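You operate a simulated robot arm through the tools that you are given. There is no shell and no other tool.

Carry out the task below with a simulated two-armed robot. There is one attempt and no reset: what you move stays moved.

## Task
Strap the row in the cradle to 60 newtons and lock the winch.
Fine: the strap clip goes on the stud on the winch.

Only the result counts: the job must be done as asked and must still hold three seconds after the hand-in. Knocking over, shifting, dropping, spilling or breaking anything else fails it.

## Robot
Two 7-joint arms with fingered hands on one trunk that stands fixed in place. Base frame: the origin is at the foot of the trunk, x ahead of it, y to its left, z up; the work surface is at about z = 0.74. Lengths are in m, angles in rad, forces in N, time in s.
The left shoulder is at [0.07, 0.166, 1.193], the right one opposite. With the tool pointing down near the work surface each hand reaches from about 0.1 to 0.94 m from the base axis, measured 20 degrees to its own side. Payload 4.1 kg a hand.
Tool frame (each hand has its own): the origin (TCP) lies between the finger pads and is the grasp point; the fingertips stand 0.032 m ahead of it; z points along the fingers, y is the line along which they close. The gripper opens to 0.108 m. The gripper's body begins 0.038 m behind the TCP. The gripper is a hand of 4 fingers: y runs from the thumb to the fingers, the wrist lies at [-0.016, -0.108, -0.186] in the tool frame, and closing takes about 1.5 s.
Orientation is that of the tool frame in the base frame, as a unit quaternion [x, y, z, w]. With the fingers straight down and the wrist toward the robot, the tool's x, y and z point along [0, 1, 0], [1, 0, 0] and [0, 0, -1] of the base frame.

## Interface
- The arms move only by the tool play_rows. It takes "left_moves", "right_moves" or both (then of equal length, played together; a hand with none holds still); each is text: rows parted by semicolons, each of 7 numbers parted by spaces: the shift along the tool's x, y, z in units of 400 mm (1.0 is 400 mm), then the turn, a rotation vector about the tool's x, y, z in units of 90 degrees (1.0 is 90 degrees), then the opening, from 0 (shut) to 1 (fully open). In form: tx ty tz rx ry rz hand; .... A call has 1 to 20 rows; each row is the pose to reach, as a shift and turn from the pose commanded when the call began, along the tool's axes at that moment. A call with a number of a shift or a turn outside -1 to 1 is refused whole. Each row takes 0.2 s and may step no farther than 0.05 m and 0.15 rad from the row before; otherwise, or with a gripper value out of range, the whole call is refused. A pose out of reach is approached as far as the arm can. The call stops where the force on the tool passes 70 N (or 10 N more than at its start, if that is more) or the arm is blocked; 0.2 s more then pass. The fingers move at their own pace (about 0.045 m/s each) and stop on an object; they squeeze with about 29 N. The grip force told is the motor's: it shows also when the fingers shut on nothing. Time passes only in rows, and 0.2 s behind the last, so rows that repeat a pose let the fingers close. The reply holds the time, the measured pose of the TCP, the force on the tool along the base axes, the opening and the grip force, in the units named above and with some noise, with the torque about the TCP (base axes, N m) and any sound that the robot's microphone picked up.
- Cameras (640 x 400 px; columns grow to the right, rows downward): "scene" is now at [0.1207, 0.0451, 1.4108]; the picture's right is [0.55, -0.84, 0.00], its down [-0.56, -0.37, -0.75] and it looks along [0.62, 0.41, -0.66] (base axes); focal length 254 px, centre (320, 200). "left" rides on the left gripper at [-0.064, -0.093, -0.132] in its tool frame; the picture's right is [-0.80, -0.28, 0.53], its down [0.55, -0.71, 0.45] and it looks along [0.25, 0.65, 0.72] (tool axes); focal length 247 px, centre (320, 200). "right" rides on the right gripper at [0.064, -0.093, -0.132] in its tool frame; the picture's right is [-0.80, 0.28, -0.53], its down [-0.55, -0.71, 0.45] and it looks along [-0.25, 0.65, 0.72] (tool axes); focal length 247 px, centre (320, 200). There is no depth. A picture from a camera that has moved, and an enlarged one, comes with that camera's place and axes in the base frame and with its lens.
- snapshot(camera): a new picture of that camera. The clock stands still meanwhile.
- lift_body(by): slides the trunk up (or, below 0, down) by that many m; the arms and the scene camera ride with it, the base frame stays. It gives what a move gives, with no picture.
- set_grasp(shape, hand): the hand has 4 fingers and takes this shape, open, in about a second: jaw (thumb against the fingers, like two jaws); tri (thumb and two fingers); tip (a fingertip pinch); poke (one finger out to press); point (the index stretched); flat (the hand flat); cup (the hand cupped); fist (a fist). The gripper value then closes the fingers along that shape, each until it touches; the sizes above hold for jaw. It gives what a move gives, with no picture.
- pan_tilt(pan, tilt): turns the head with the scene camera to pan (to the left, within 1.501 rad either way) and tilt (down, from -0.506 to 1.204), counted from straight ahead of the robot. It gives what a move gives.
- zoom(camera, box): a new picture of the part [left, top, right, bottom] of that camera's present view, enlarged. The clock stands still meanwhile.
- close_job(): hands the job in; it is judged then, once.

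Places have to be worked out from the pictures, the camera data and where the tool is seen. Open the grippers and draw the arms clear of the work before you hand the job in, unless the task says otherwise.

The tools are called after "Emit:" as a command line: name --argument value ..., lists and objects as JSON in quotes. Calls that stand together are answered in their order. play_rows: Moves the arms, as the interface text tells. Its arguments: {"type":"object","properties":{"left_moves":{"type":"string"},"right_moves":{"type":"string"}},"required":[]} The other tools are called the same way: lift_body (by) slides the trunk up or down; set_grasp (shape, hand) gives the hand a shape; pan_tilt (pan, tilt) turns the head that bears the scene camera; snapshot (camera) takes a picture; zoom (camera, box) takes an enlarged picture of a part of a camera's view; close_job () hands the job in.

At the start:

```text
t: 0.0
left_position: [0.3916, 0.418, 1.2288]
left_ee_rot: [0.707, 0.707, -0.001, 0.0]
left_contact_force: [0.7, 0.2, -0.3]
left_torque: [-0.03, -0.02, 0.03]
left_finger_gap: 0.1078
left_finger_force: 0.0
left_shape: jaw
right_position: [0.6672, 0.0587, 1.2215]
right_ee_rot: [0.707, 0.707, 0.0, 0.0]
right_contact_force: [0.9, -0.9, -0.4]
right_torque: [-0.02, 0.0, 0.04]
right_finger_gap: 0.1075
right_finger_force: 0.0
right_shape: jaw
trunk travel left (down, up): [-0.7, 0.24]
head pan, tilt: [0.581, 0.726]
```

scene: 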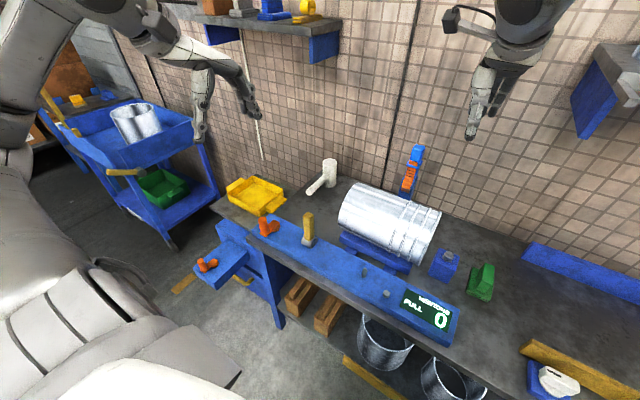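
right: 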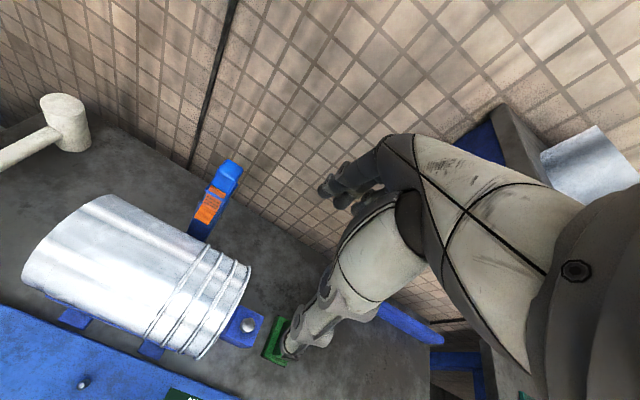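
left: 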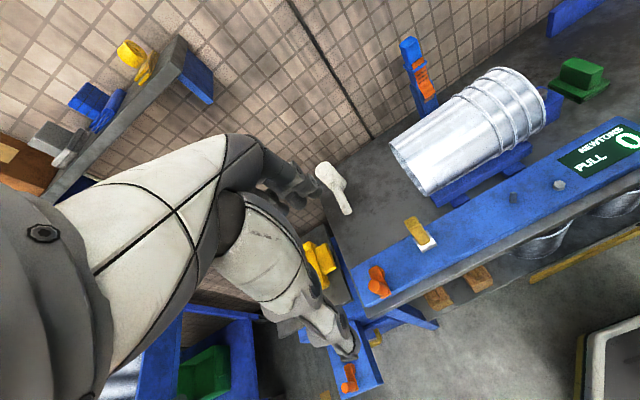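

I see a workbench with a row of nested buckets in a cradle, a blue post with an orange clip behind it, a blue bar with a PULL newtons display, a yellow lever and orange knobs. I'll look closer at each part before moving.

Emit:
zoom --camera "scene" --box '[180, 130, 340, 300]'

Emit:
zoom --camera "scene" --box '[320, 130, 520, 350]'

Emit:
zoom --camera "left" --box '[320, 140, 640, 340]'

Emit:
zoom --camera "right" --box '[0, 140, 320, 400]'

```text
2.35 times, centred on (260, 215) of scene
camera zoom: at [0.1207, 0.0451, 1.4108], right [0.55, -0.84, 0.0], down [-0.56, -0.37, -0.75], along [0.62, 0.41, -0.66], focal length 598 px, centre (461, 165)
```

zoom: 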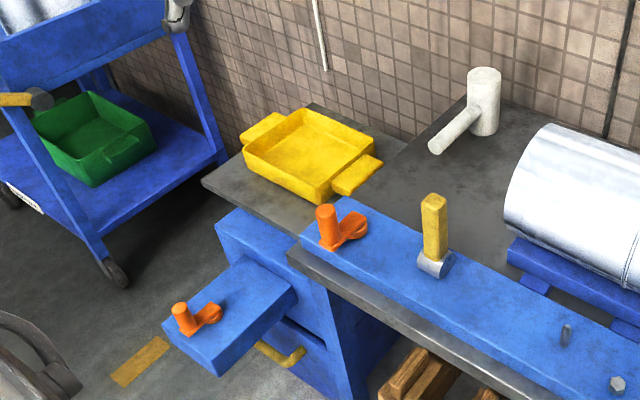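

```text
1.82 times, centred on (420, 240) of scene
camera zoom: at [0.1207, 0.0451, 1.4108], right [0.55, -0.84, 0.0], down [-0.56, -0.37, -0.75], along [0.62, 0.41, -0.66], focal length 462 px, centre (138, 127)
```

zoom: 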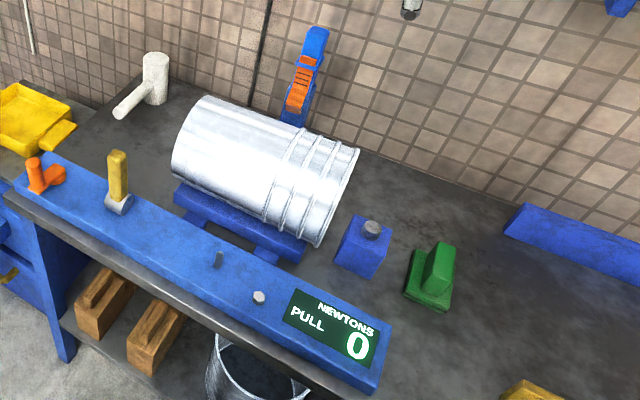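

```text
2.00 times, centred on (480, 240) of left
camera zoom: at [0.2986, 0.3524, 1.3587], right [-0.28, -0.8, -0.53], down [-0.71, 0.55, -0.45], along [0.65, 0.25, -0.72], focal length 494 px, centre (0, 120)
```

zoom: 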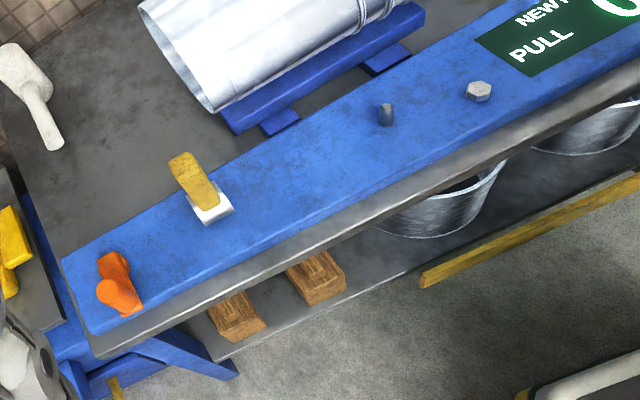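

```text
1.54 times, centred on (160, 270) of right
camera zoom: at [0.5753, 0.123, 1.3527], right [0.28, -0.8, 0.53], down [-0.71, -0.55, -0.45], along [0.65, -0.25, -0.72], focal length 380 px, centre (566, 92)
```

zoom: 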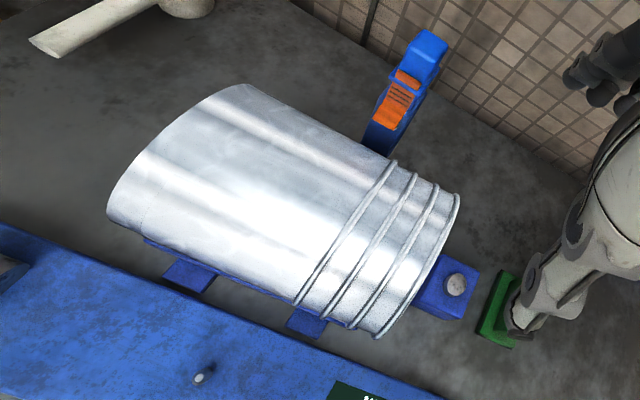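

The clip appears to sit on a blue post behind the buckets around (0.79, 0.16, 0.95), and the small dark pin on the bar is around (0.51, 0.16, 0.80). I'll zoom in tightly on each part.

Emit:
zoom --camera "scene" --box '[385, 135, 445, 205]'

Emit:
zoom --camera "scene" --box '[345, 250, 415, 310]'

Emit:
zoom --camera "scene" --box '[245, 200, 325, 260]'

Emit:
zoom --camera "scene" --box '[420, 235, 510, 310]'

Emit:
zoom --camera "scene" --box '[180, 230, 260, 300]'

Emit:
zoom --camera "left" --box '[380, 30, 460, 120]'

Emit:
zoom --camera "left" --box '[490, 160, 590, 220]'

Emit:
zoom --camera "left" --box '[350, 200, 450, 310]'

Emit:
zoom --camera "right" --box '[170, 150, 270, 250]'

```text
5.71 times, centred on (415, 170) of scene
camera zoom: at [0.1207, 0.0451, 1.4108], right [0.55, -0.84, 0.0], down [-0.56, -0.37, -0.75], along [0.62, 0.41, -0.66], focal length 1452 px, centre (-223, 371)
```

zoom: 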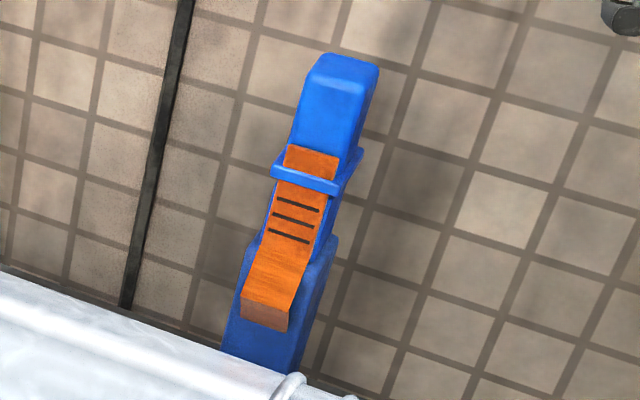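

```text
6.67 times, centred on (380, 280) of scene
camera zoom: at [0.1207, 0.0451, 1.4108], right [0.55, -0.84, 0.0], down [-0.56, -0.37, -0.75], along [0.62, 0.41, -0.66], focal length 1694 px, centre (-80, -333)
```

zoom: 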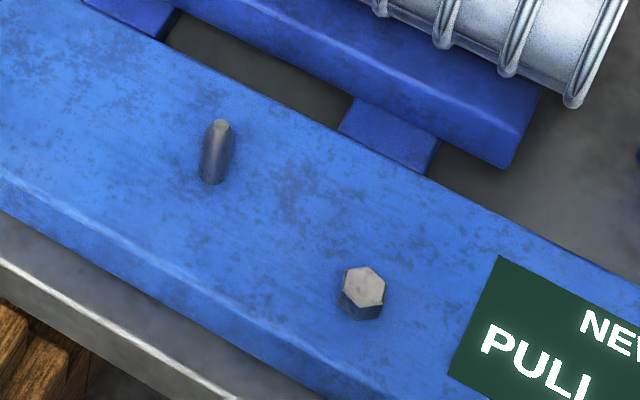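

```text
6.67 times, centred on (285, 230) of scene
camera zoom: at [0.1207, 0.0451, 1.4108], right [0.55, -0.84, 0.0], down [-0.56, -0.37, -0.75], along [0.62, 0.41, -0.66], focal length 1694 px, centre (553, 0)
```

zoom: 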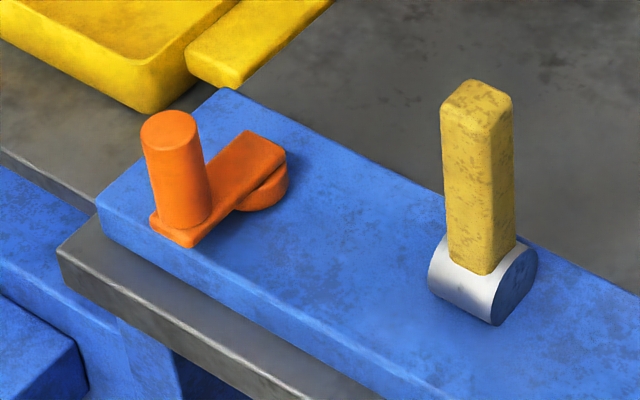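

```text
5.33 times, centred on (465, 272) of scene
camera zoom: at [0.1207, 0.0451, 1.4108], right [0.55, -0.84, 0.0], down [-0.56, -0.37, -0.75], along [0.62, 0.41, -0.66], focal length 1355 px, centre (-453, -187)
```

zoom: 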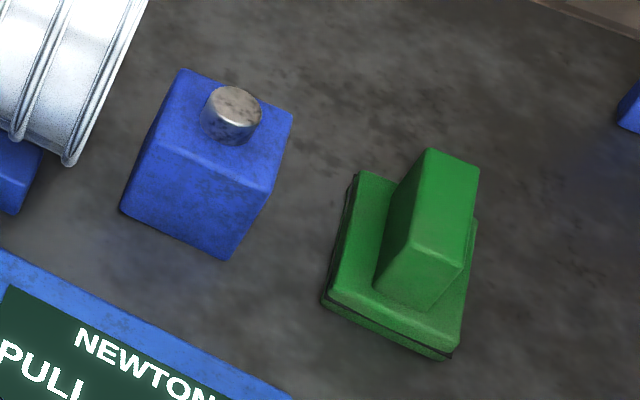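

```text
5.71 times, centred on (220, 265) of scene
camera zoom: at [0.1207, 0.0451, 1.4108], right [0.55, -0.84, 0.0], down [-0.56, -0.37, -0.75], along [0.62, 0.41, -0.66], focal length 1452 px, centre (891, -171)
```

zoom: 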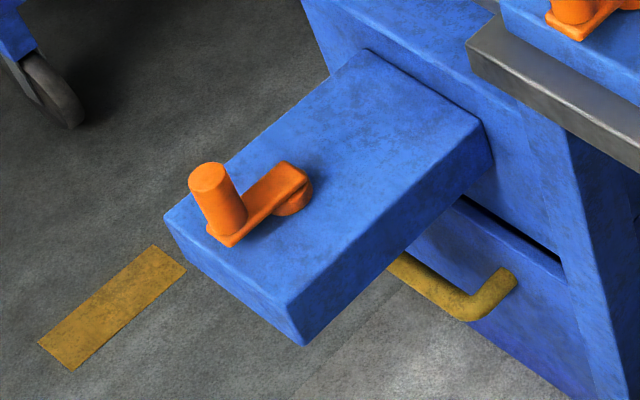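

```text
4.44 times, centred on (420, 75) of left
camera zoom: at [0.2986, 0.3524, 1.3587], right [-0.28, -0.8, -0.53], down [-0.71, 0.55, -0.45], along [0.65, 0.25, -0.72], focal length 1098 px, centre (-124, 756)
```

zoom: 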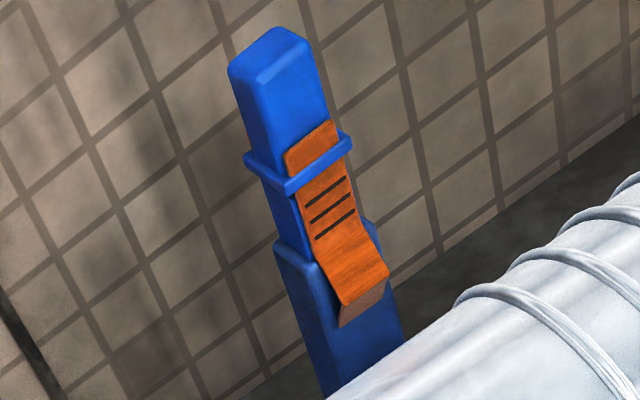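

```text
6.40 times, centred on (540, 190) of left
camera zoom: at [0.2986, 0.3524, 1.3587], right [-0.28, -0.8, -0.53], down [-0.71, 0.55, -0.45], along [0.65, 0.25, -0.72], focal length 1581 px, centre (-1088, 264)
```

zoom: 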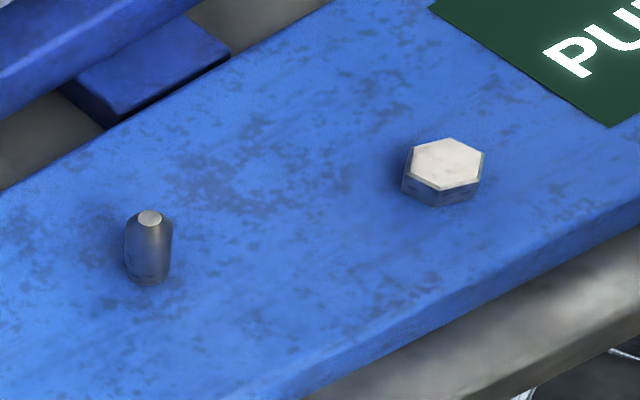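

```text
3.64 times, centred on (400, 255) of left
camera zoom: at [0.2986, 0.3524, 1.3587], right [-0.28, -0.8, -0.53], down [-0.71, 0.55, -0.45], along [0.65, 0.25, -0.72], focal length 898 px, centre (29, 0)
```

zoom: 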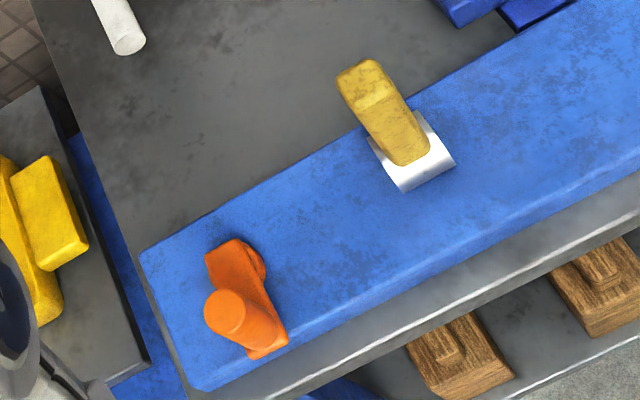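

```text
4.00 times, centred on (220, 200) of right
camera zoom: at [0.5753, 0.123, 1.3527], right [0.28, -0.8, 0.53], down [-0.71, -0.55, -0.45], along [0.65, -0.25, -0.72], focal length 988 px, centre (720, 200)
```

zoom: 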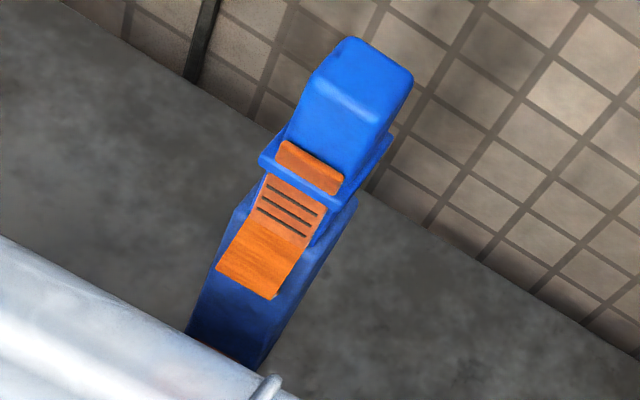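

The blue piece in the holder carries an orange tongue with ridges; the stud is a chamfered pin, and beside it there's a hex bolt as a look-alike. Next I'll look over the rest of the bench, to the right and left.

Emit:
pan_tilt --pan 0.1 --tilt 0.75

Emit:
snapshot --camera "scene"

Emit:
zoom --camera "scene" --box '[100, 60, 300, 260]'

```text
t: 0.9
left_position: [0.3899, 0.4183, 1.2283]
left_ee_rot: [0.707, 0.707, 0.0, 0.0]
left_contact_force: [-0.6, 0.6, -0.3]
left_torque: [-0.01, -0.03, -0.03]
left_finger_gap: 0.1075
left_finger_force: 0.0
left_shape: jaw
right_position: [0.6664, 0.0584, 1.2206]
right_ee_rot: [0.707, 0.707, -0.001, 0.0]
right_contact_force: [0.2, 0.1, -1.0]
right_torque: [0.01, 0.02, -0.01]
right_finger_gap: 0.1075
right_finger_force: 0.0
right_shape: jaw
trunk travel left (down, up): [-0.7, 0.24]
head pan, tilt: [0.099, 0.75]
```

```text
taken
camera scene: at [0.133, 0.0074, 1.4088], right [0.1, -0.99, 0.0], down [-0.68, -0.07, -0.73], along [0.73, 0.07, -0.68], focal length 254 px, centre (320, 200)
```

scene: 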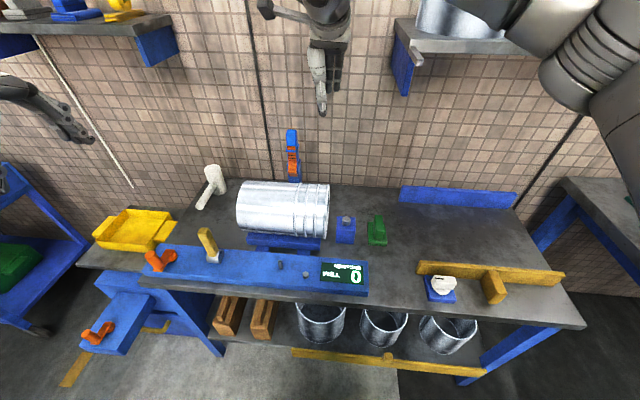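

```text
2.00 times, centred on (200, 160) of scene
camera zoom: at [0.133, 0.0074, 1.4088], right [0.1, -0.99, 0.0], down [-0.68, -0.07, -0.73], along [0.73, 0.07, -0.68], focal length 508 px, centre (560, 280)
```

zoom: 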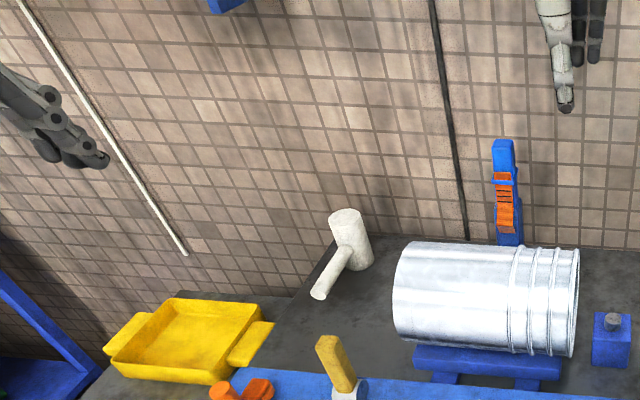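

The bench layout runs along y. I'll zoom at the clip post and at the winch bar from this new heading.

Emit:
zoom --camera "scene" --box '[265, 120, 325, 190]'

Emit:
zoom --camera "scene" --box '[140, 220, 380, 310]'

Emit:
zoom --camera "scene" --box '[400, 250, 580, 330]'

Emit:
snapshot --camera "right"

```text
5.71 times, centred on (295, 155) of scene
camera zoom: at [0.133, 0.0074, 1.4088], right [0.1, -0.99, 0.0], down [-0.68, -0.07, -0.73], along [0.73, 0.07, -0.68], focal length 1452 px, centre (463, 457)
```

zoom: 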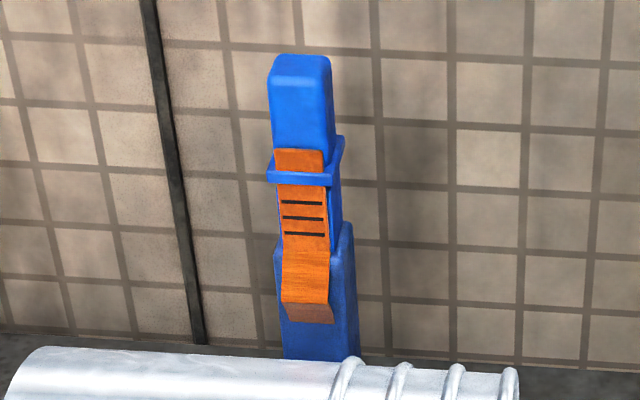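

```text
2.67 times, centred on (260, 265) of scene
camera zoom: at [0.133, 0.0074, 1.4088], right [0.1, -0.99, 0.0], down [-0.68, -0.07, -0.73], along [0.73, 0.07, -0.68], focal length 678 px, centre (480, 27)
```

zoom: 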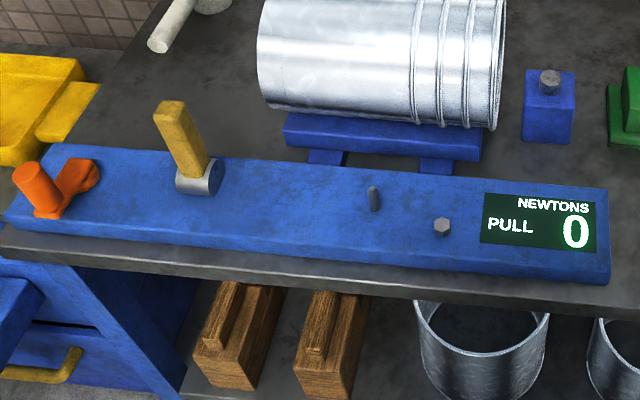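

```text
3.56 times, centred on (490, 290) of scene
camera zoom: at [0.133, 0.0074, 1.4088], right [0.1, -0.99, 0.0], down [-0.68, -0.07, -0.73], along [0.73, 0.07, -0.68], focal length 904 px, centre (-284, -120)
```

zoom: 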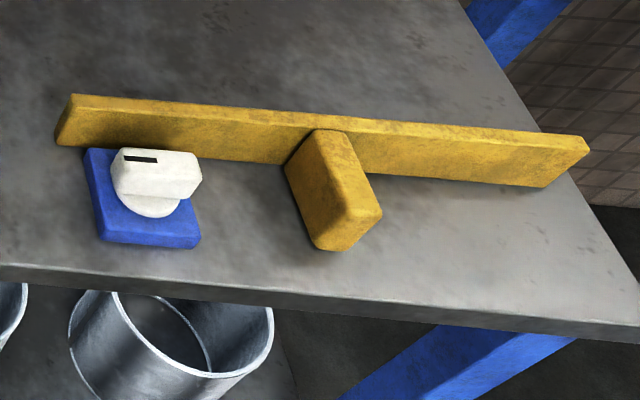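

```text
taken
camera right: at [0.5753, 0.123, 1.3527], right [0.28, -0.8, 0.53], down [-0.71, -0.55, -0.45], along [0.65, -0.25, -0.72], focal length 247 px, centre (320, 200)
```

right: 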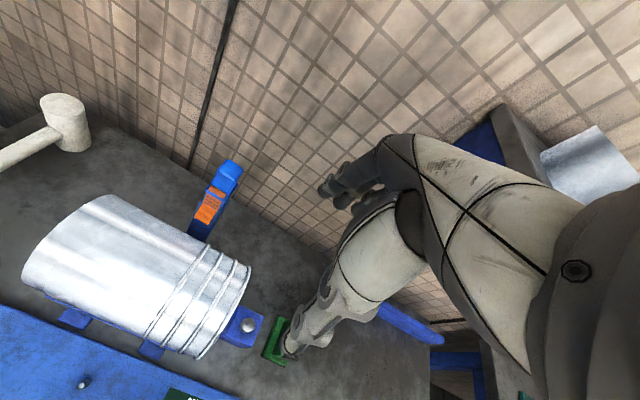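

The clip parked on the post has a blue block, a collar and an orange strap end. To see it from the side, I'll carry the right hand a little to the right and yaw it 90 degrees, staying well above everything (fingertips above z = 1.08).

Emit:
play_rows --right_moves "-0.023 0.021 0.021 0 0 -0.0833 1; -0.046 0.042 0.042 0 0 -0.1667 1; -0.069 0.0625 0.0625 0 0 -0.25 1; -0.092 0.083 0.083 0 0 -0.333 1; -0.115 0.104 0.104 0 0 -0.4167 1; -0.1375 0.125 0.125 0 0 -0.5 1; -0.16 0.146 0.146 0 0 -0.583 1; -0.183 0.167 0.167 0 0 -0.667 1; -0.206 0.1875 0.1875 0 0 -0.75 1; -0.229 0.208 0.208 0 0 -0.833 1; -0.252 0.229 0.229 0 0 -0.9167 1; -0.275 0.25 0.25 0 0 -1.0 1"

Emit:
snapshot --camera "right"

```text
t: 3.5
left_position: [0.3893, 0.4173, 1.2288]
left_ee_rot: [0.707, 0.707, 0.0, 0.001]
left_contact_force: [0.0, -1.0, 0.4]
left_torque: [0.01, 0.01, -0.04]
left_finger_gap: 0.1074
left_finger_force: 0.0
left_shape: jaw
right_position: [0.7158, -0.0261, 1.1611]
right_ee_rot: [0.388, 0.914, -0.035, 0.114]
right_contact_force: [-0.7, 0.3, 0.8]
right_torque: [0.01, 0.03, 0.0]
right_finger_gap: 0.1078
right_finger_force: 0.1
right_shape: jaw
right hand out of reach, approached as far as the arm can: row 6, 7, 8, 9, 10, 11, 12
trunk travel left (down, up): [-0.7, 0.24]
head pan, tilt: [0.099, 0.75]
```

```text
taken
camera right: at [0.5833, -0.0243, 1.2715], right [0.64, -0.28, 0.71], down [-0.06, -0.94, -0.32], along [0.76, 0.17, -0.62], focal length 247 px, centre (320, 200)
```

right: 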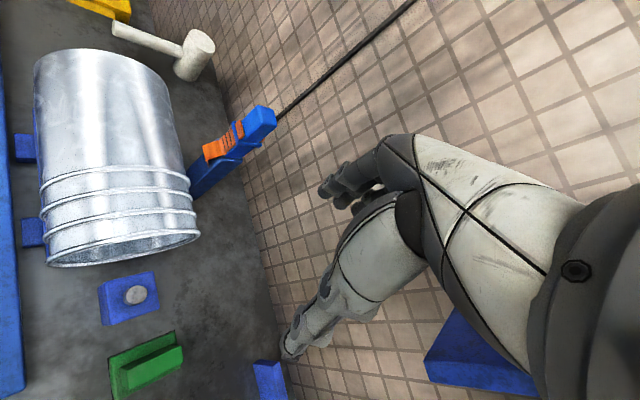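

The arm stopped at about 50 degrees of yaw, but the view is already from the side. I zoom in on the clip and the winch from here.

Emit:
zoom --camera "right" --box '[170, 90, 290, 210]'

Emit:
zoom --camera "right" --box '[80, 260, 200, 400]'

```text
3.33 times, centred on (230, 150) of right
camera zoom: at [0.5833, -0.0243, 1.2715], right [0.64, -0.28, 0.71], down [-0.06, -0.94, -0.32], along [0.76, 0.17, -0.62], focal length 823 px, centre (620, 367)
```

zoom: 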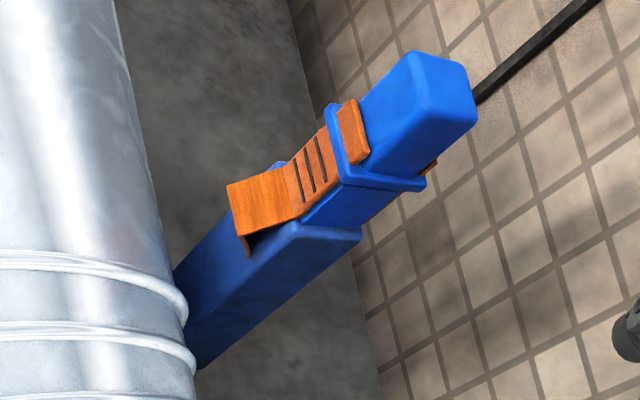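

```text
2.86 times, centred on (140, 330) of right
camera zoom: at [0.5833, -0.0243, 1.2715], right [0.64, -0.28, 0.71], down [-0.06, -0.94, -0.32], along [0.76, 0.17, -0.62], focal length 706 px, centre (834, -171)
```

zoom: 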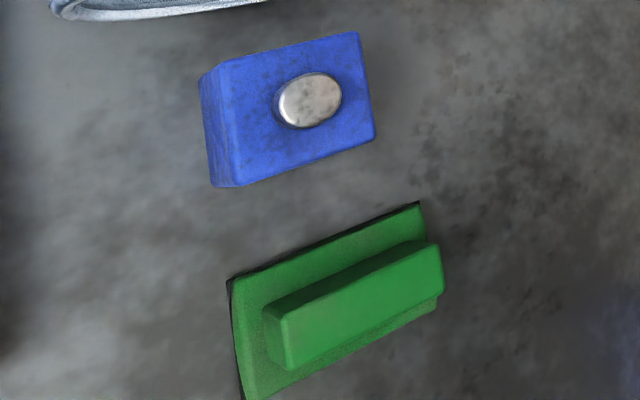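

The clip looks like a blue body with a grip block on top and a collar, standing in the post, with orange webbing on front and back. I'll bring the left hand in to look from the left side as well, staying at z about 1.1, clear of the buckets and the right hand.

Emit:
play_rows --left_moves "-0.05 0.08 0.038 0 0 0.0625 1; -0.1025 0.161 0.077 0 0 0.125 1; -0.154 0.242 0.115 0 0 0.1875 1; -0.205 0.3225 0.154 0 0 0.25 1; -0.256 0.403 0.192 0 0 0.3125 1; -0.3075 0.484 0.23 0 0 0.375 1; -0.36 0.564 0.269 0 0 0.4375 1; -0.41 0.645 0.3075 0 0 0.5 1"

Emit:
snapshot --camera "left"

```text
t: 5.3
left_position: [0.5531, 0.3092, 1.1428]
left_ee_rot: [0.865, 0.5, 0.037, -0.032]
left_contact_force: [0.0, 0.0, -0.3]
left_torque: [0.05, 0.01, 0.03]
left_finger_gap: 0.1078
left_finger_force: 0.0
left_shape: jaw
left hand out of reach, approached as far as the arm can: row 6, 7, 8
right_position: [0.7166, -0.0271, 1.1615]
right_ee_rot: [0.389, 0.914, -0.034, 0.113]
right_contact_force: [-0.6, 0.4, -0.6]
right_torque: [0.01, -0.01, 0.0]
right_finger_gap: 0.1078
right_finger_force: 0.0
right_shape: jaw
trunk travel left (down, up): [-0.7, 0.24]
head pan, tilt: [0.099, 0.75]
```

```text
taken
camera left: at [0.4369, 0.2862, 1.267], right [-0.63, -0.5, -0.6], down [-0.33, 0.87, -0.38], along [0.71, -0.04, -0.7], focal length 247 px, centre (320, 200)
```

left: 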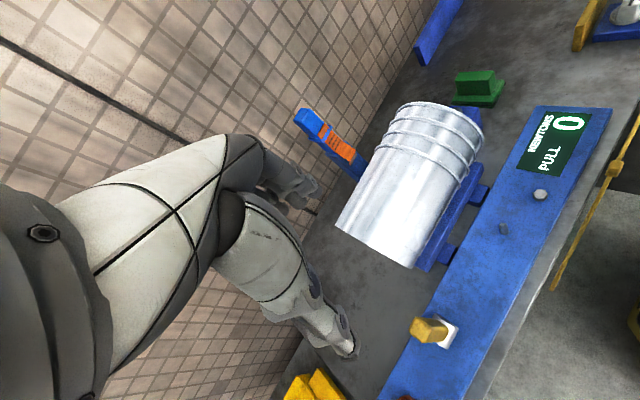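

The left arm also stopped short (the hands are high relative to the shoulders). I zoom on the clip from here.

Emit:
zoom --camera "left" --box '[280, 90, 390, 200]'

Emit:
zoom --camera "left" --box '[380, 100, 620, 380]'

Emit:
zoom --camera "left" --box '[330, 90, 510, 280]'

```text
3.64 times, centred on (335, 145) of left
camera zoom: at [0.4369, 0.2862, 1.267], right [-0.63, -0.5, -0.6], down [-0.33, 0.87, -0.38], along [0.71, -0.04, -0.7], focal length 898 px, centre (266, 400)
```

zoom: 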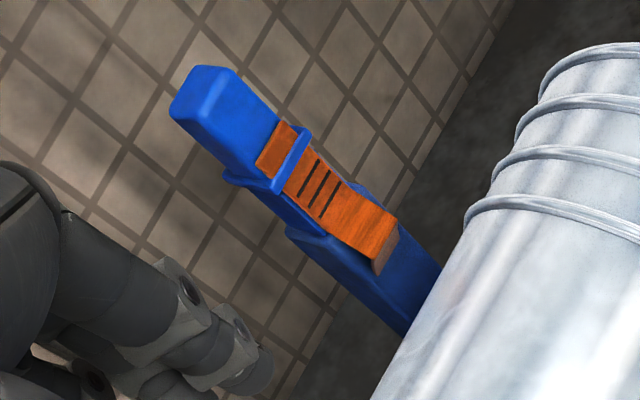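

```text
1.43 times, centred on (500, 240) of left
camera zoom: at [0.4369, 0.2862, 1.267], right [-0.63, -0.5, -0.6], down [-0.33, 0.87, -0.38], along [0.71, -0.04, -0.7], focal length 353 px, centre (63, 143)
```

zoom: 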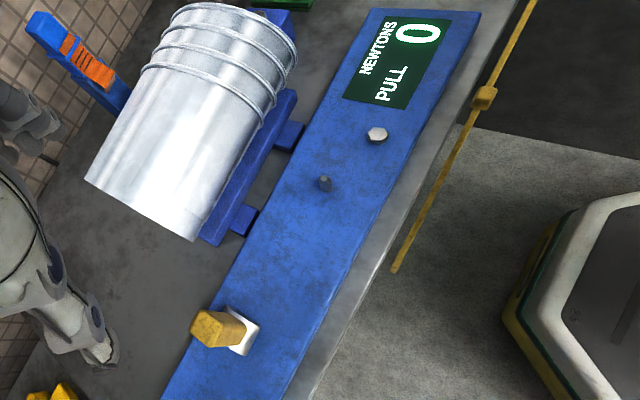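

```text
2.11 times, centred on (420, 185) of left
camera zoom: at [0.4369, 0.2862, 1.267], right [-0.63, -0.5, -0.6], down [-0.33, 0.87, -0.38], along [0.71, -0.04, -0.7], focal length 520 px, centre (110, 232)
```

zoom: 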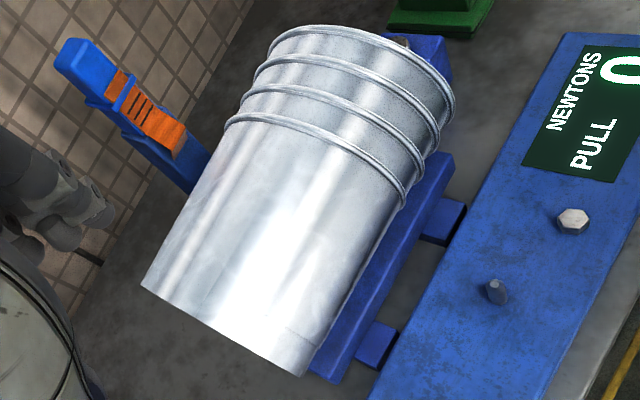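

The clip rests in the top of the post with the grip block upward. Before raising the trunk for more arm reach, I check the surroundings with the scene camera.

Emit:
snapshot --camera "scene"

Emit:
pan_tilt --pan 0.2 --tilt 0.2

Emit:
snapshot --camera "scene"

```text
taken
camera scene: at [0.1328, 0.005, 1.4088], right [0.1, -1.0, 0.0], down [-0.68, -0.07, -0.73], along [0.73, 0.07, -0.68], focal length 254 px, centre (320, 200)
```

scene: 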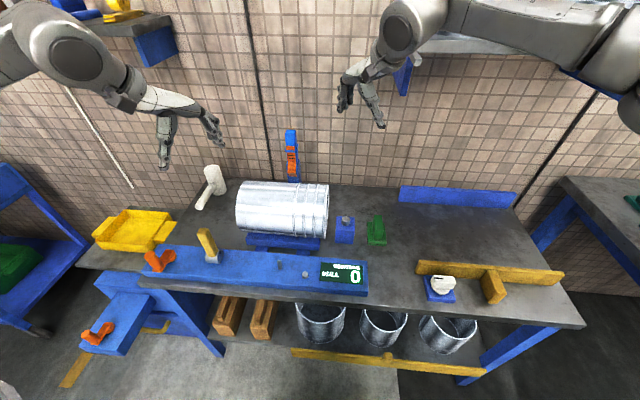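

```text
t: 6.3
left_position: [0.554, 0.3106, 1.1419]
left_ee_rot: [0.865, 0.5, 0.035, -0.03]
left_contact_force: [0.3, 0.6, -0.7]
left_torque: [0.01, -0.01, -0.07]
left_finger_gap: 0.1079
left_finger_force: 0.0
left_shape: jaw
right_position: [0.717, -0.0258, 1.1623]
right_ee_rot: [0.389, 0.914, -0.034, 0.114]
right_contact_force: [-0.1, -0.4, 0.7]
right_torque: [-0.01, -0.01, 0.03]
right_finger_gap: 0.108
right_finger_force: 0.0
right_shape: jaw
trunk travel left (down, up): [-0.7, 0.24]
head pan, tilt: [0.201, 0.201]
```

```text
taken
camera scene: at [0.1422, 0.0176, 1.4583], right [0.2, -0.98, 0.0], down [-0.2, -0.04, -0.98], along [0.96, 0.2, -0.2], focal length 254 px, centre (320, 200)
```

scene: 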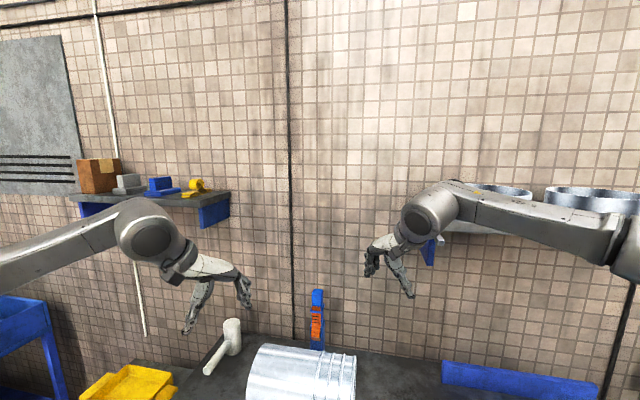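

Both shelves are clear of the arms. The block top works out at about (0.797, 0.159, 1.048) with its collar at z about 0.997; I raise the trunk 0.2 m so the hands can work pointing down with more reach.

Emit:
lift_body --by 0.2

Emit:
pan_tilt --pan 0.2 --tilt 0.75

Emit:
snapshot --camera "scene"

```text
t: 8.5
left_position: [0.5537, 0.3109, 1.3409]
left_ee_rot: [0.865, 0.5, 0.035, -0.031]
left_contact_force: [-0.7, -0.1, -0.5]
left_torque: [0.0, 0.0, -0.02]
left_finger_gap: 0.1079
left_finger_force: 0.2
left_shape: jaw
right_position: [0.7165, -0.0248, 1.3611]
right_ee_rot: [0.388, 0.914, -0.035, 0.114]
right_contact_force: [-0.6, 1.2, -0.6]
right_torque: [-0.03, 0.0, 0.05]
right_finger_gap: 0.108
right_finger_force: 0.1
right_shape: jaw
trunk travel left (down, up): [-0.9, 0.04]
head pan, tilt: [0.201, 0.201]
```

```text
t: 9.4
left_position: [0.5519, 0.3103, 1.3412]
left_ee_rot: [0.864, 0.501, 0.036, -0.03]
left_contact_force: [0.4, 0.9, -0.6]
left_torque: [0.03, 0.01, 0.0]
left_finger_gap: 0.1078
left_finger_force: 0.1
left_shape: jaw
right_position: [0.716, -0.0257, 1.3612]
right_ee_rot: [0.388, 0.914, -0.035, 0.114]
right_contact_force: [-0.3, 0.4, 0.2]
right_torque: [0.04, 0.03, 0.0]
right_finger_gap: 0.1078
right_finger_force: 0.1
right_shape: jaw
trunk travel left (down, up): [-0.9, 0.04]
head pan, tilt: [0.201, 0.75]
```

```text
taken
camera scene: at [0.1319, 0.0155, 1.6089], right [0.2, -0.98, 0.0], down [-0.67, -0.14, -0.73], along [0.72, 0.15, -0.68], focal length 254 px, centre (320, 200)
```

scene: 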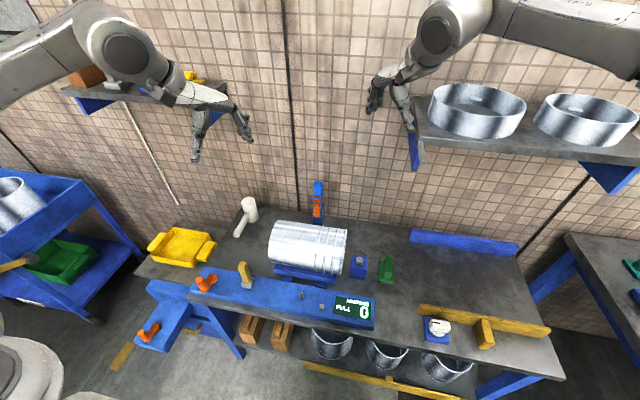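

The view is good from up here. Because earlier rows were cut off by reach, I send a null row for each arm to find out what pose the interface treats as commanded.

Emit:
play_rows --left_moves "0 0 0 0 0 0 1; 0 0 0 0 0 0 1; 0 0 0 0 0 0 1" --right_moves "0 0 0 0 0 0 1; 0 0 0 0 0 0 1; 0 0 0 0 0 0 1"

```text
t: 10.2
left_position: [0.554, 0.3104, 1.3417]
left_ee_rot: [0.865, 0.5, 0.036, -0.031]
left_contact_force: [-0.2, -0.5, -0.6]
left_torque: [0.02, -0.01, 0.0]
left_finger_gap: 0.1077
left_finger_force: 0.1
left_shape: jaw
right_position: [0.7164, -0.0256, 1.3615]
right_ee_rot: [0.389, 0.914, -0.033, 0.113]
right_contact_force: [-0.2, -0.1, 0.1]
right_torque: [0.03, -0.01, 0.0]
right_finger_gap: 0.1077
right_finger_force: 0.2
right_shape: jaw
trunk travel left (down, up): [-0.9, 0.04]
head pan, tilt: [0.201, 0.75]
```

The arms hold still, so the commanded pose equals the measured one. I now turn the right hand straight (fingers down, wrist toward the robot) above the clip at about (0.797, 0.159, 1.20), and draw the left hand back to the left.

Emit:
play_rows --left_moves "0.0196 -0.0608 0.0318 0.0006 -0.0076 -0.0416 1; 0.0392 -0.1215 0.0636 0.0011 -0.0152 -0.0832 1; 0.0588 -0.1823 0.0954 0.0017 -0.0229 -0.1247 1; 0.0785 -0.243 0.1273 0.0022 -0.0305 -0.1663 1; 0.0981 -0.3038 0.1591 0.0028 -0.0381 -0.2079 1; 0.1177 -0.3645 0.1909 0.0034 -0.0458 -0.2495 1; 0.1374 -0.4253 0.2227 0.0039 -0.0534 -0.291 1; 0.157 -0.486 0.2545 0.0045 -0.061 -0.3326 1" --right_moves "0.0354 0.0568 0.0451 0.0093 0.0169 0.0607 1; 0.0708 0.1136 0.0903 0.0185 0.0338 0.1214 1; 0.1061 0.1704 0.1354 0.0278 0.0507 0.1821 1; 0.1415 0.2273 0.1805 0.037 0.0676 0.2428 1; 0.1769 0.2841 0.2256 0.0463 0.0844 0.3034 1; 0.2123 0.3409 0.2708 0.0555 0.1013 0.3641 1; 0.2476 0.3977 0.3159 0.0648 0.1182 0.4248 1; 0.283 0.4545 0.361 0.074 0.1351 0.4855 1"

Emit:
snapshot --camera "right"

Emit:
snapshot --camera "left"

Emit:
snapshot --camera "scene"

```text
t: 12.0
left_position: [0.418, 0.4737, 1.2459]
left_ee_rot: [0.706, 0.708, -0.001, 0.002]
left_contact_force: [-0.4, 0.1, -0.1]
left_torque: [-0.04, -0.01, 0.01]
left_finger_gap: 0.1076
left_finger_force: 0.1
left_shape: jaw
right_position: [0.7963, 0.1614, 1.1998]
right_ee_rot: [0.707, 0.707, -0.001, 0.003]
right_contact_force: [0.6, -0.3, 0.1]
right_torque: [-0.02, 0.01, -0.02]
right_finger_gap: 0.1079
right_finger_force: 0.0
right_shape: jaw
trunk travel left (down, up): [-0.9, 0.04]
head pan, tilt: [0.201, 0.75]
```

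```text
taken
camera right: at [0.705, 0.2279, 1.3314], right [0.28, -0.8, 0.54], down [-0.71, -0.55, -0.45], along [0.65, -0.25, -0.72], focal length 247 px, centre (320, 200)
```

right: 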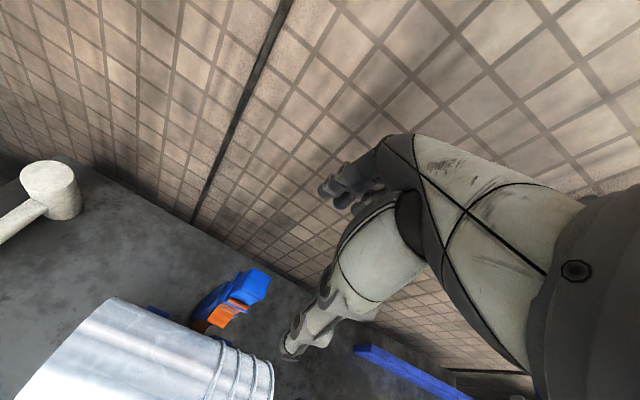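

```text
taken
camera left: at [0.325, 0.4088, 1.377], right [-0.28, -0.8, -0.53], down [-0.71, 0.55, -0.45], along [0.65, 0.25, -0.72], focal length 247 px, centre (320, 200)
```

left: 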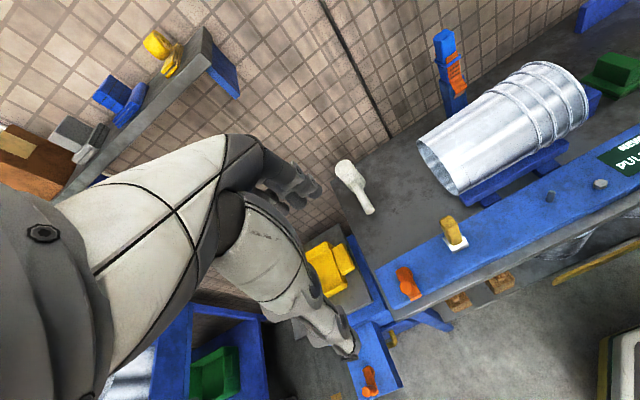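

```text
taken
camera scene: at [0.1306, 0.0195, 1.6089], right [0.2, -0.98, 0.0], down [-0.67, -0.14, -0.73], along [0.72, 0.14, -0.68], focal length 254 px, centre (320, 200)
```

scene: 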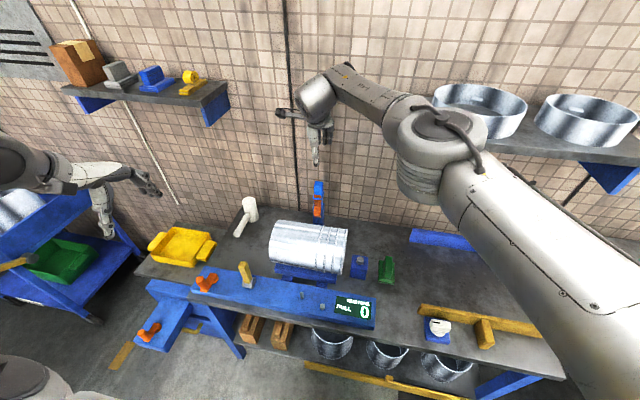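

The right hand is above the clip and my projected block top matches the picture. I zoom in for a closer look at the clip from above.

Emit:
zoom --camera "right" --box '[170, 240, 310, 350]'

Emit:
zoom --camera "left" --box '[380, 200, 480, 300]'

Emit:
zoom --camera "scene" --box '[290, 130, 350, 230]'

```text
3.64 times, centred on (240, 295) of right
camera zoom: at [0.705, 0.2279, 1.3314], right [0.28, -0.8, 0.54], down [-0.71, -0.55, -0.45], along [0.65, -0.25, -0.72], focal length 898 px, centre (611, -146)
```

zoom: 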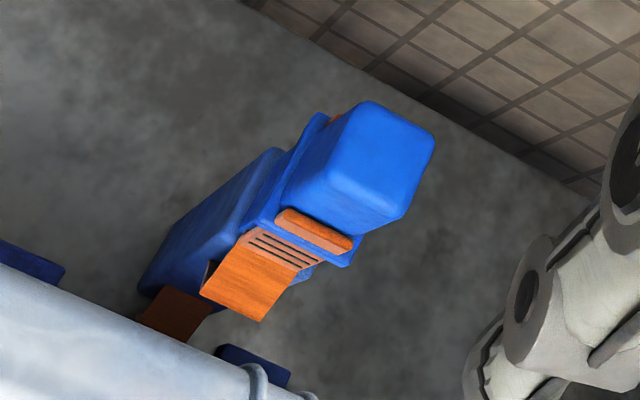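

```text
4.00 times, centred on (430, 250) of left
camera zoom: at [0.325, 0.4088, 1.377], right [-0.28, -0.8, -0.53], down [-0.71, 0.55, -0.45], along [0.65, 0.25, -0.72], focal length 988 px, centre (-120, 0)
```

zoom: 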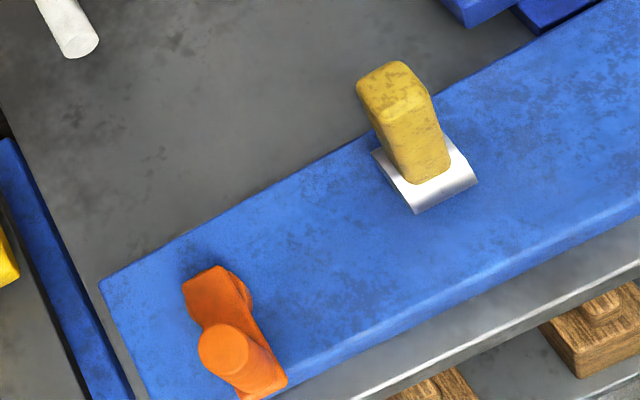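

```text
4.00 times, centred on (320, 180) of scene
camera zoom: at [0.1306, 0.0195, 1.6089], right [0.2, -0.98, 0.0], down [-0.67, -0.14, -0.73], along [0.72, 0.14, -0.68], focal length 1017 px, centre (320, 280)
```

zoom: 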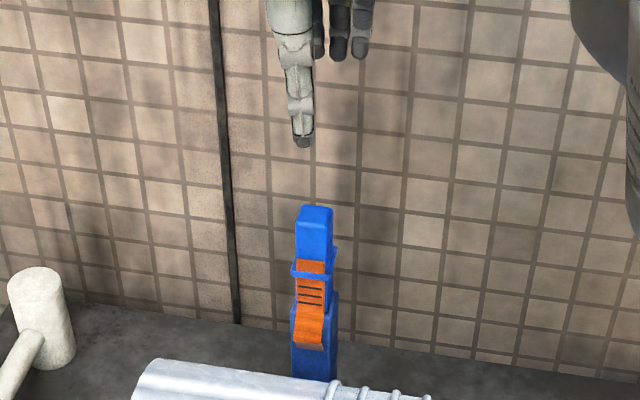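

From above, the orange webbing leaves the clip in front and runs down to the foot of the post, so this is the strap and clip. The block (about 0.033 m wide) fits well inside the open jaw; I go down 0.11 m and check the alignment.

Emit:
play_rows --right_moves "-0.002 0 0.07 0 0 0 1; -0.004 0 0.14 0 0 0 1; -0.006 0 0.21 0 0 0 1; -0.006 0 0.275 0 0 0 1"

Emit:
snapshot --camera "right"

Emit:
zoom --camera "scene" --box '[280, 140, 370, 230]'

Emit:
zoom --camera "left" --box '[390, 0, 520, 120]'

```text
t: 13.0
left_position: [0.4179, 0.4712, 1.2481]
left_ee_rot: [0.707, 0.708, -0.001, 0.0]
left_contact_force: [-0.3, 0.6, 0.5]
left_torque: [0.01, 0.02, 0.0]
left_finger_gap: 0.1076
left_finger_force: 0.0
left_shape: jaw
right_position: [0.7956, 0.1552, 1.0903]
right_ee_rot: [0.707, 0.707, 0.0, 0.001]
right_contact_force: [-0.5, 0.2, 0.8]
right_torque: [-0.02, 0.02, -0.01]
right_finger_gap: 0.1078
right_finger_force: 0.1
right_shape: jaw
trunk travel left (down, up): [-0.9, 0.04]
head pan, tilt: [0.201, 0.75]
```

```text
taken
camera right: at [0.7054, 0.2202, 1.2208], right [0.28, -0.8, 0.54], down [-0.71, -0.55, -0.45], along [0.65, -0.25, -0.72], focal length 247 px, centre (320, 200)
```

right: 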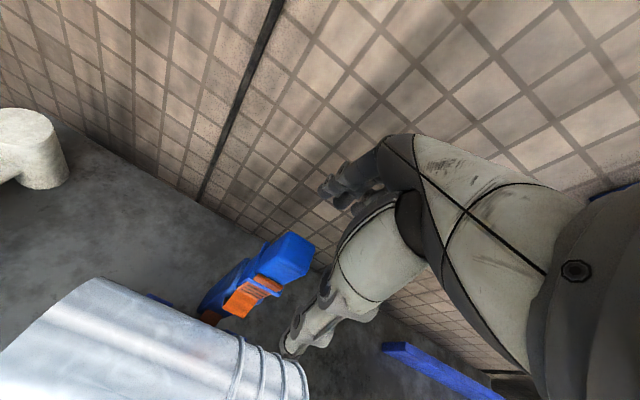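

```text
4.44 times, centred on (325, 185) of scene
camera zoom: at [0.1321, 0.016, 1.6088], right [0.2, -0.98, 0.0], down [-0.67, -0.14, -0.73], along [0.72, 0.15, -0.68], focal length 1130 px, centre (298, 267)
```

zoom: 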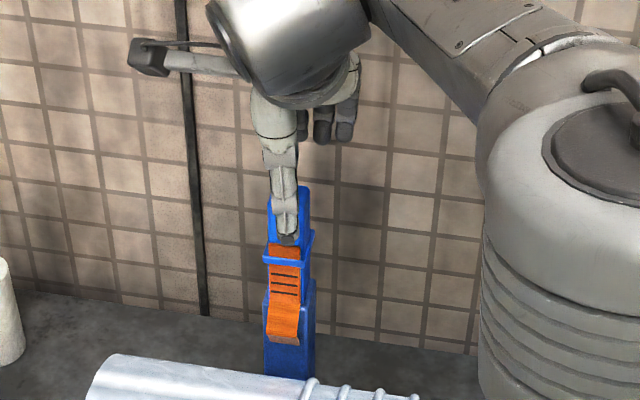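

```text
3.33 times, centred on (455, 60) of left
camera zoom: at [0.3263, 0.4058, 1.3776], right [-0.28, -0.8, -0.53], down [-0.71, 0.55, -0.45], along [0.65, 0.25, -0.72], focal length 823 px, centre (-130, 667)
```

zoom: 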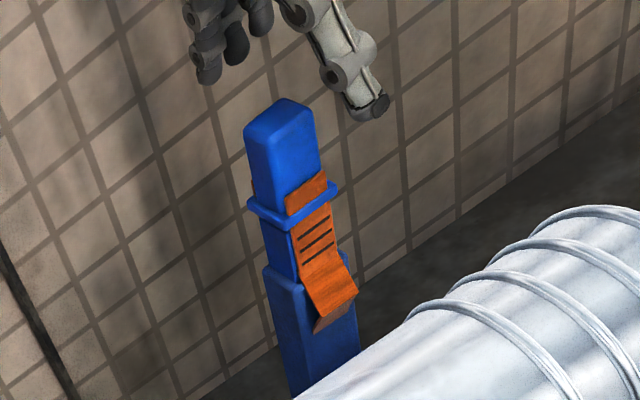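

The thumb is in front of the block and the fingers behind it, well aligned. I descend 0.05 m so the tips sit just above the collar, then close on the block.

Emit:
play_rows --right_moves "0 0 0.045 0 0 0 1; 0 0 0.09 0 0 0 1; 0 0 0.122 0 0 0 1; 0 0 0.122 0 0 0 1"

Emit:
zoom --camera "left" --box '[390, 0, 520, 120]'

Emit:
snapshot --camera "right"

```text
t: 14.0
left_position: [0.418, 0.4703, 1.247]
left_ee_rot: [0.707, 0.708, -0.001, 0.001]
left_contact_force: [0.7, 0.4, -0.2]
left_torque: [0.01, 0.02, -0.04]
left_finger_gap: 0.108
left_finger_force: 0.0
left_shape: jaw
right_position: [0.785, 0.1546, 1.0569]
right_ee_rot: [0.707, 0.707, -0.001, 0.002]
right_contact_force: [0.1, 0.6, -0.1]
right_torque: [0.04, -0.01, 0.01]
right_finger_gap: 0.108
right_finger_force: 0.0
right_shape: jaw
right hand out of reach, approached as far as the arm can: row 1, 2, 3, 4
trunk travel left (down, up): [-0.9, 0.04]
head pan, tilt: [0.201, 0.75]
```

```text
3.33 times, centred on (455, 60) of left
camera zoom: at [0.3257, 0.4057, 1.3777], right [-0.28, -0.8, -0.53], down [-0.71, 0.55, -0.45], along [0.65, 0.25, -0.72], focal length 823 px, centre (-130, 667)
```

zoom: 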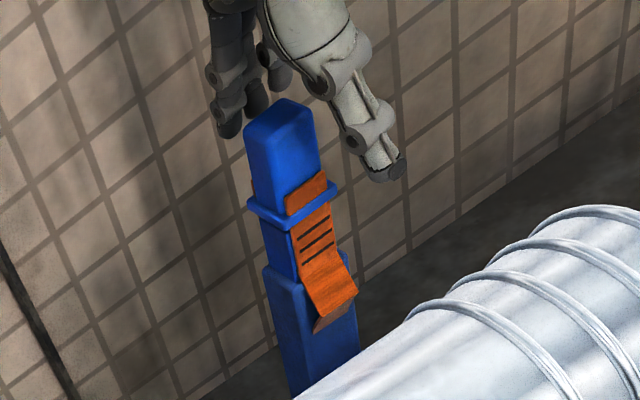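

```text
taken
camera right: at [0.695, 0.2207, 1.1884], right [0.28, -0.8, 0.54], down [-0.71, -0.55, -0.45], along [0.65, -0.25, -0.72], focal length 247 px, centre (320, 200)
```

right: 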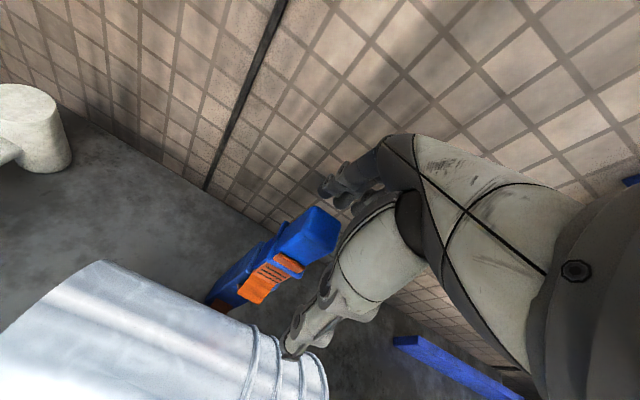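

The right arm can't reach low enough over there, while the left shoulder is nearer in line with the clip. I lift the right hand straight up off the block and withdraw it to the right; the left hand will take the clip.

Emit:
play_rows --right_moves "0 0 -0.1 0 0 0 1; 0 0 -0.2 0 0 0 1; 0 0 -0.3 0 0 0 1; -0.1 -0.06 -0.33 0 0 0 1; -0.2 -0.12 -0.36 0 0 0 1; -0.3 -0.18 -0.39 0 0 0 1; -0.4 -0.24 -0.42 0 0 0 1; -0.5 -0.3 -0.45 0 0 0 1; -0.6 -0.36 -0.45 0 0 0 1; -0.7 -0.42 -0.45 0 0 0 1; -0.8 -0.48 -0.45 0 0 0 1"

Emit:
snapshot --camera "scene"

```text
t: 16.1
left_position: [0.4225, 0.4784, 1.242]
left_ee_rot: [0.708, 0.706, -0.004, 0.002]
left_contact_force: [0.7, 0.7, 0.2]
left_torque: [0.0, 0.01, -0.04]
left_finger_gap: 0.1077
left_finger_force: 0.1
left_shape: jaw
right_position: [0.6378, -0.0751, 1.2418]
right_ee_rot: [0.696, 0.718, 0.006, 0.0]
right_contact_force: [15.3, 26.8, -2.0]
right_torque: [-1.17, 0.81, 1.73]
right_finger_gap: 0.1079
right_finger_force: 0.1
right_shape: jaw
trunk travel left (down, up): [-0.9, 0.04]
head pan, tilt: [0.201, 0.75]
stopped in row 10 (right hand): the force on the tool passed its limit at 90 N (the readings are from after the stop); the commanded pose is now the measured one
```

```text
taken
camera scene: at [0.1372, 0.0278, 1.6082], right [0.2, -0.98, 0.01], down [-0.67, -0.14, -0.73], along [0.71, 0.14, -0.69], focal length 254 px, centre (320, 200)
```

scene: 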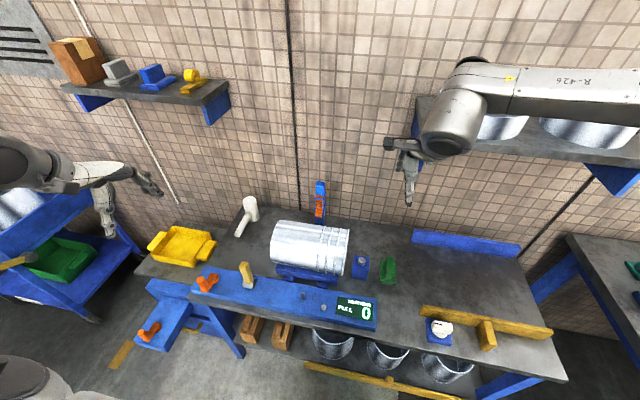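

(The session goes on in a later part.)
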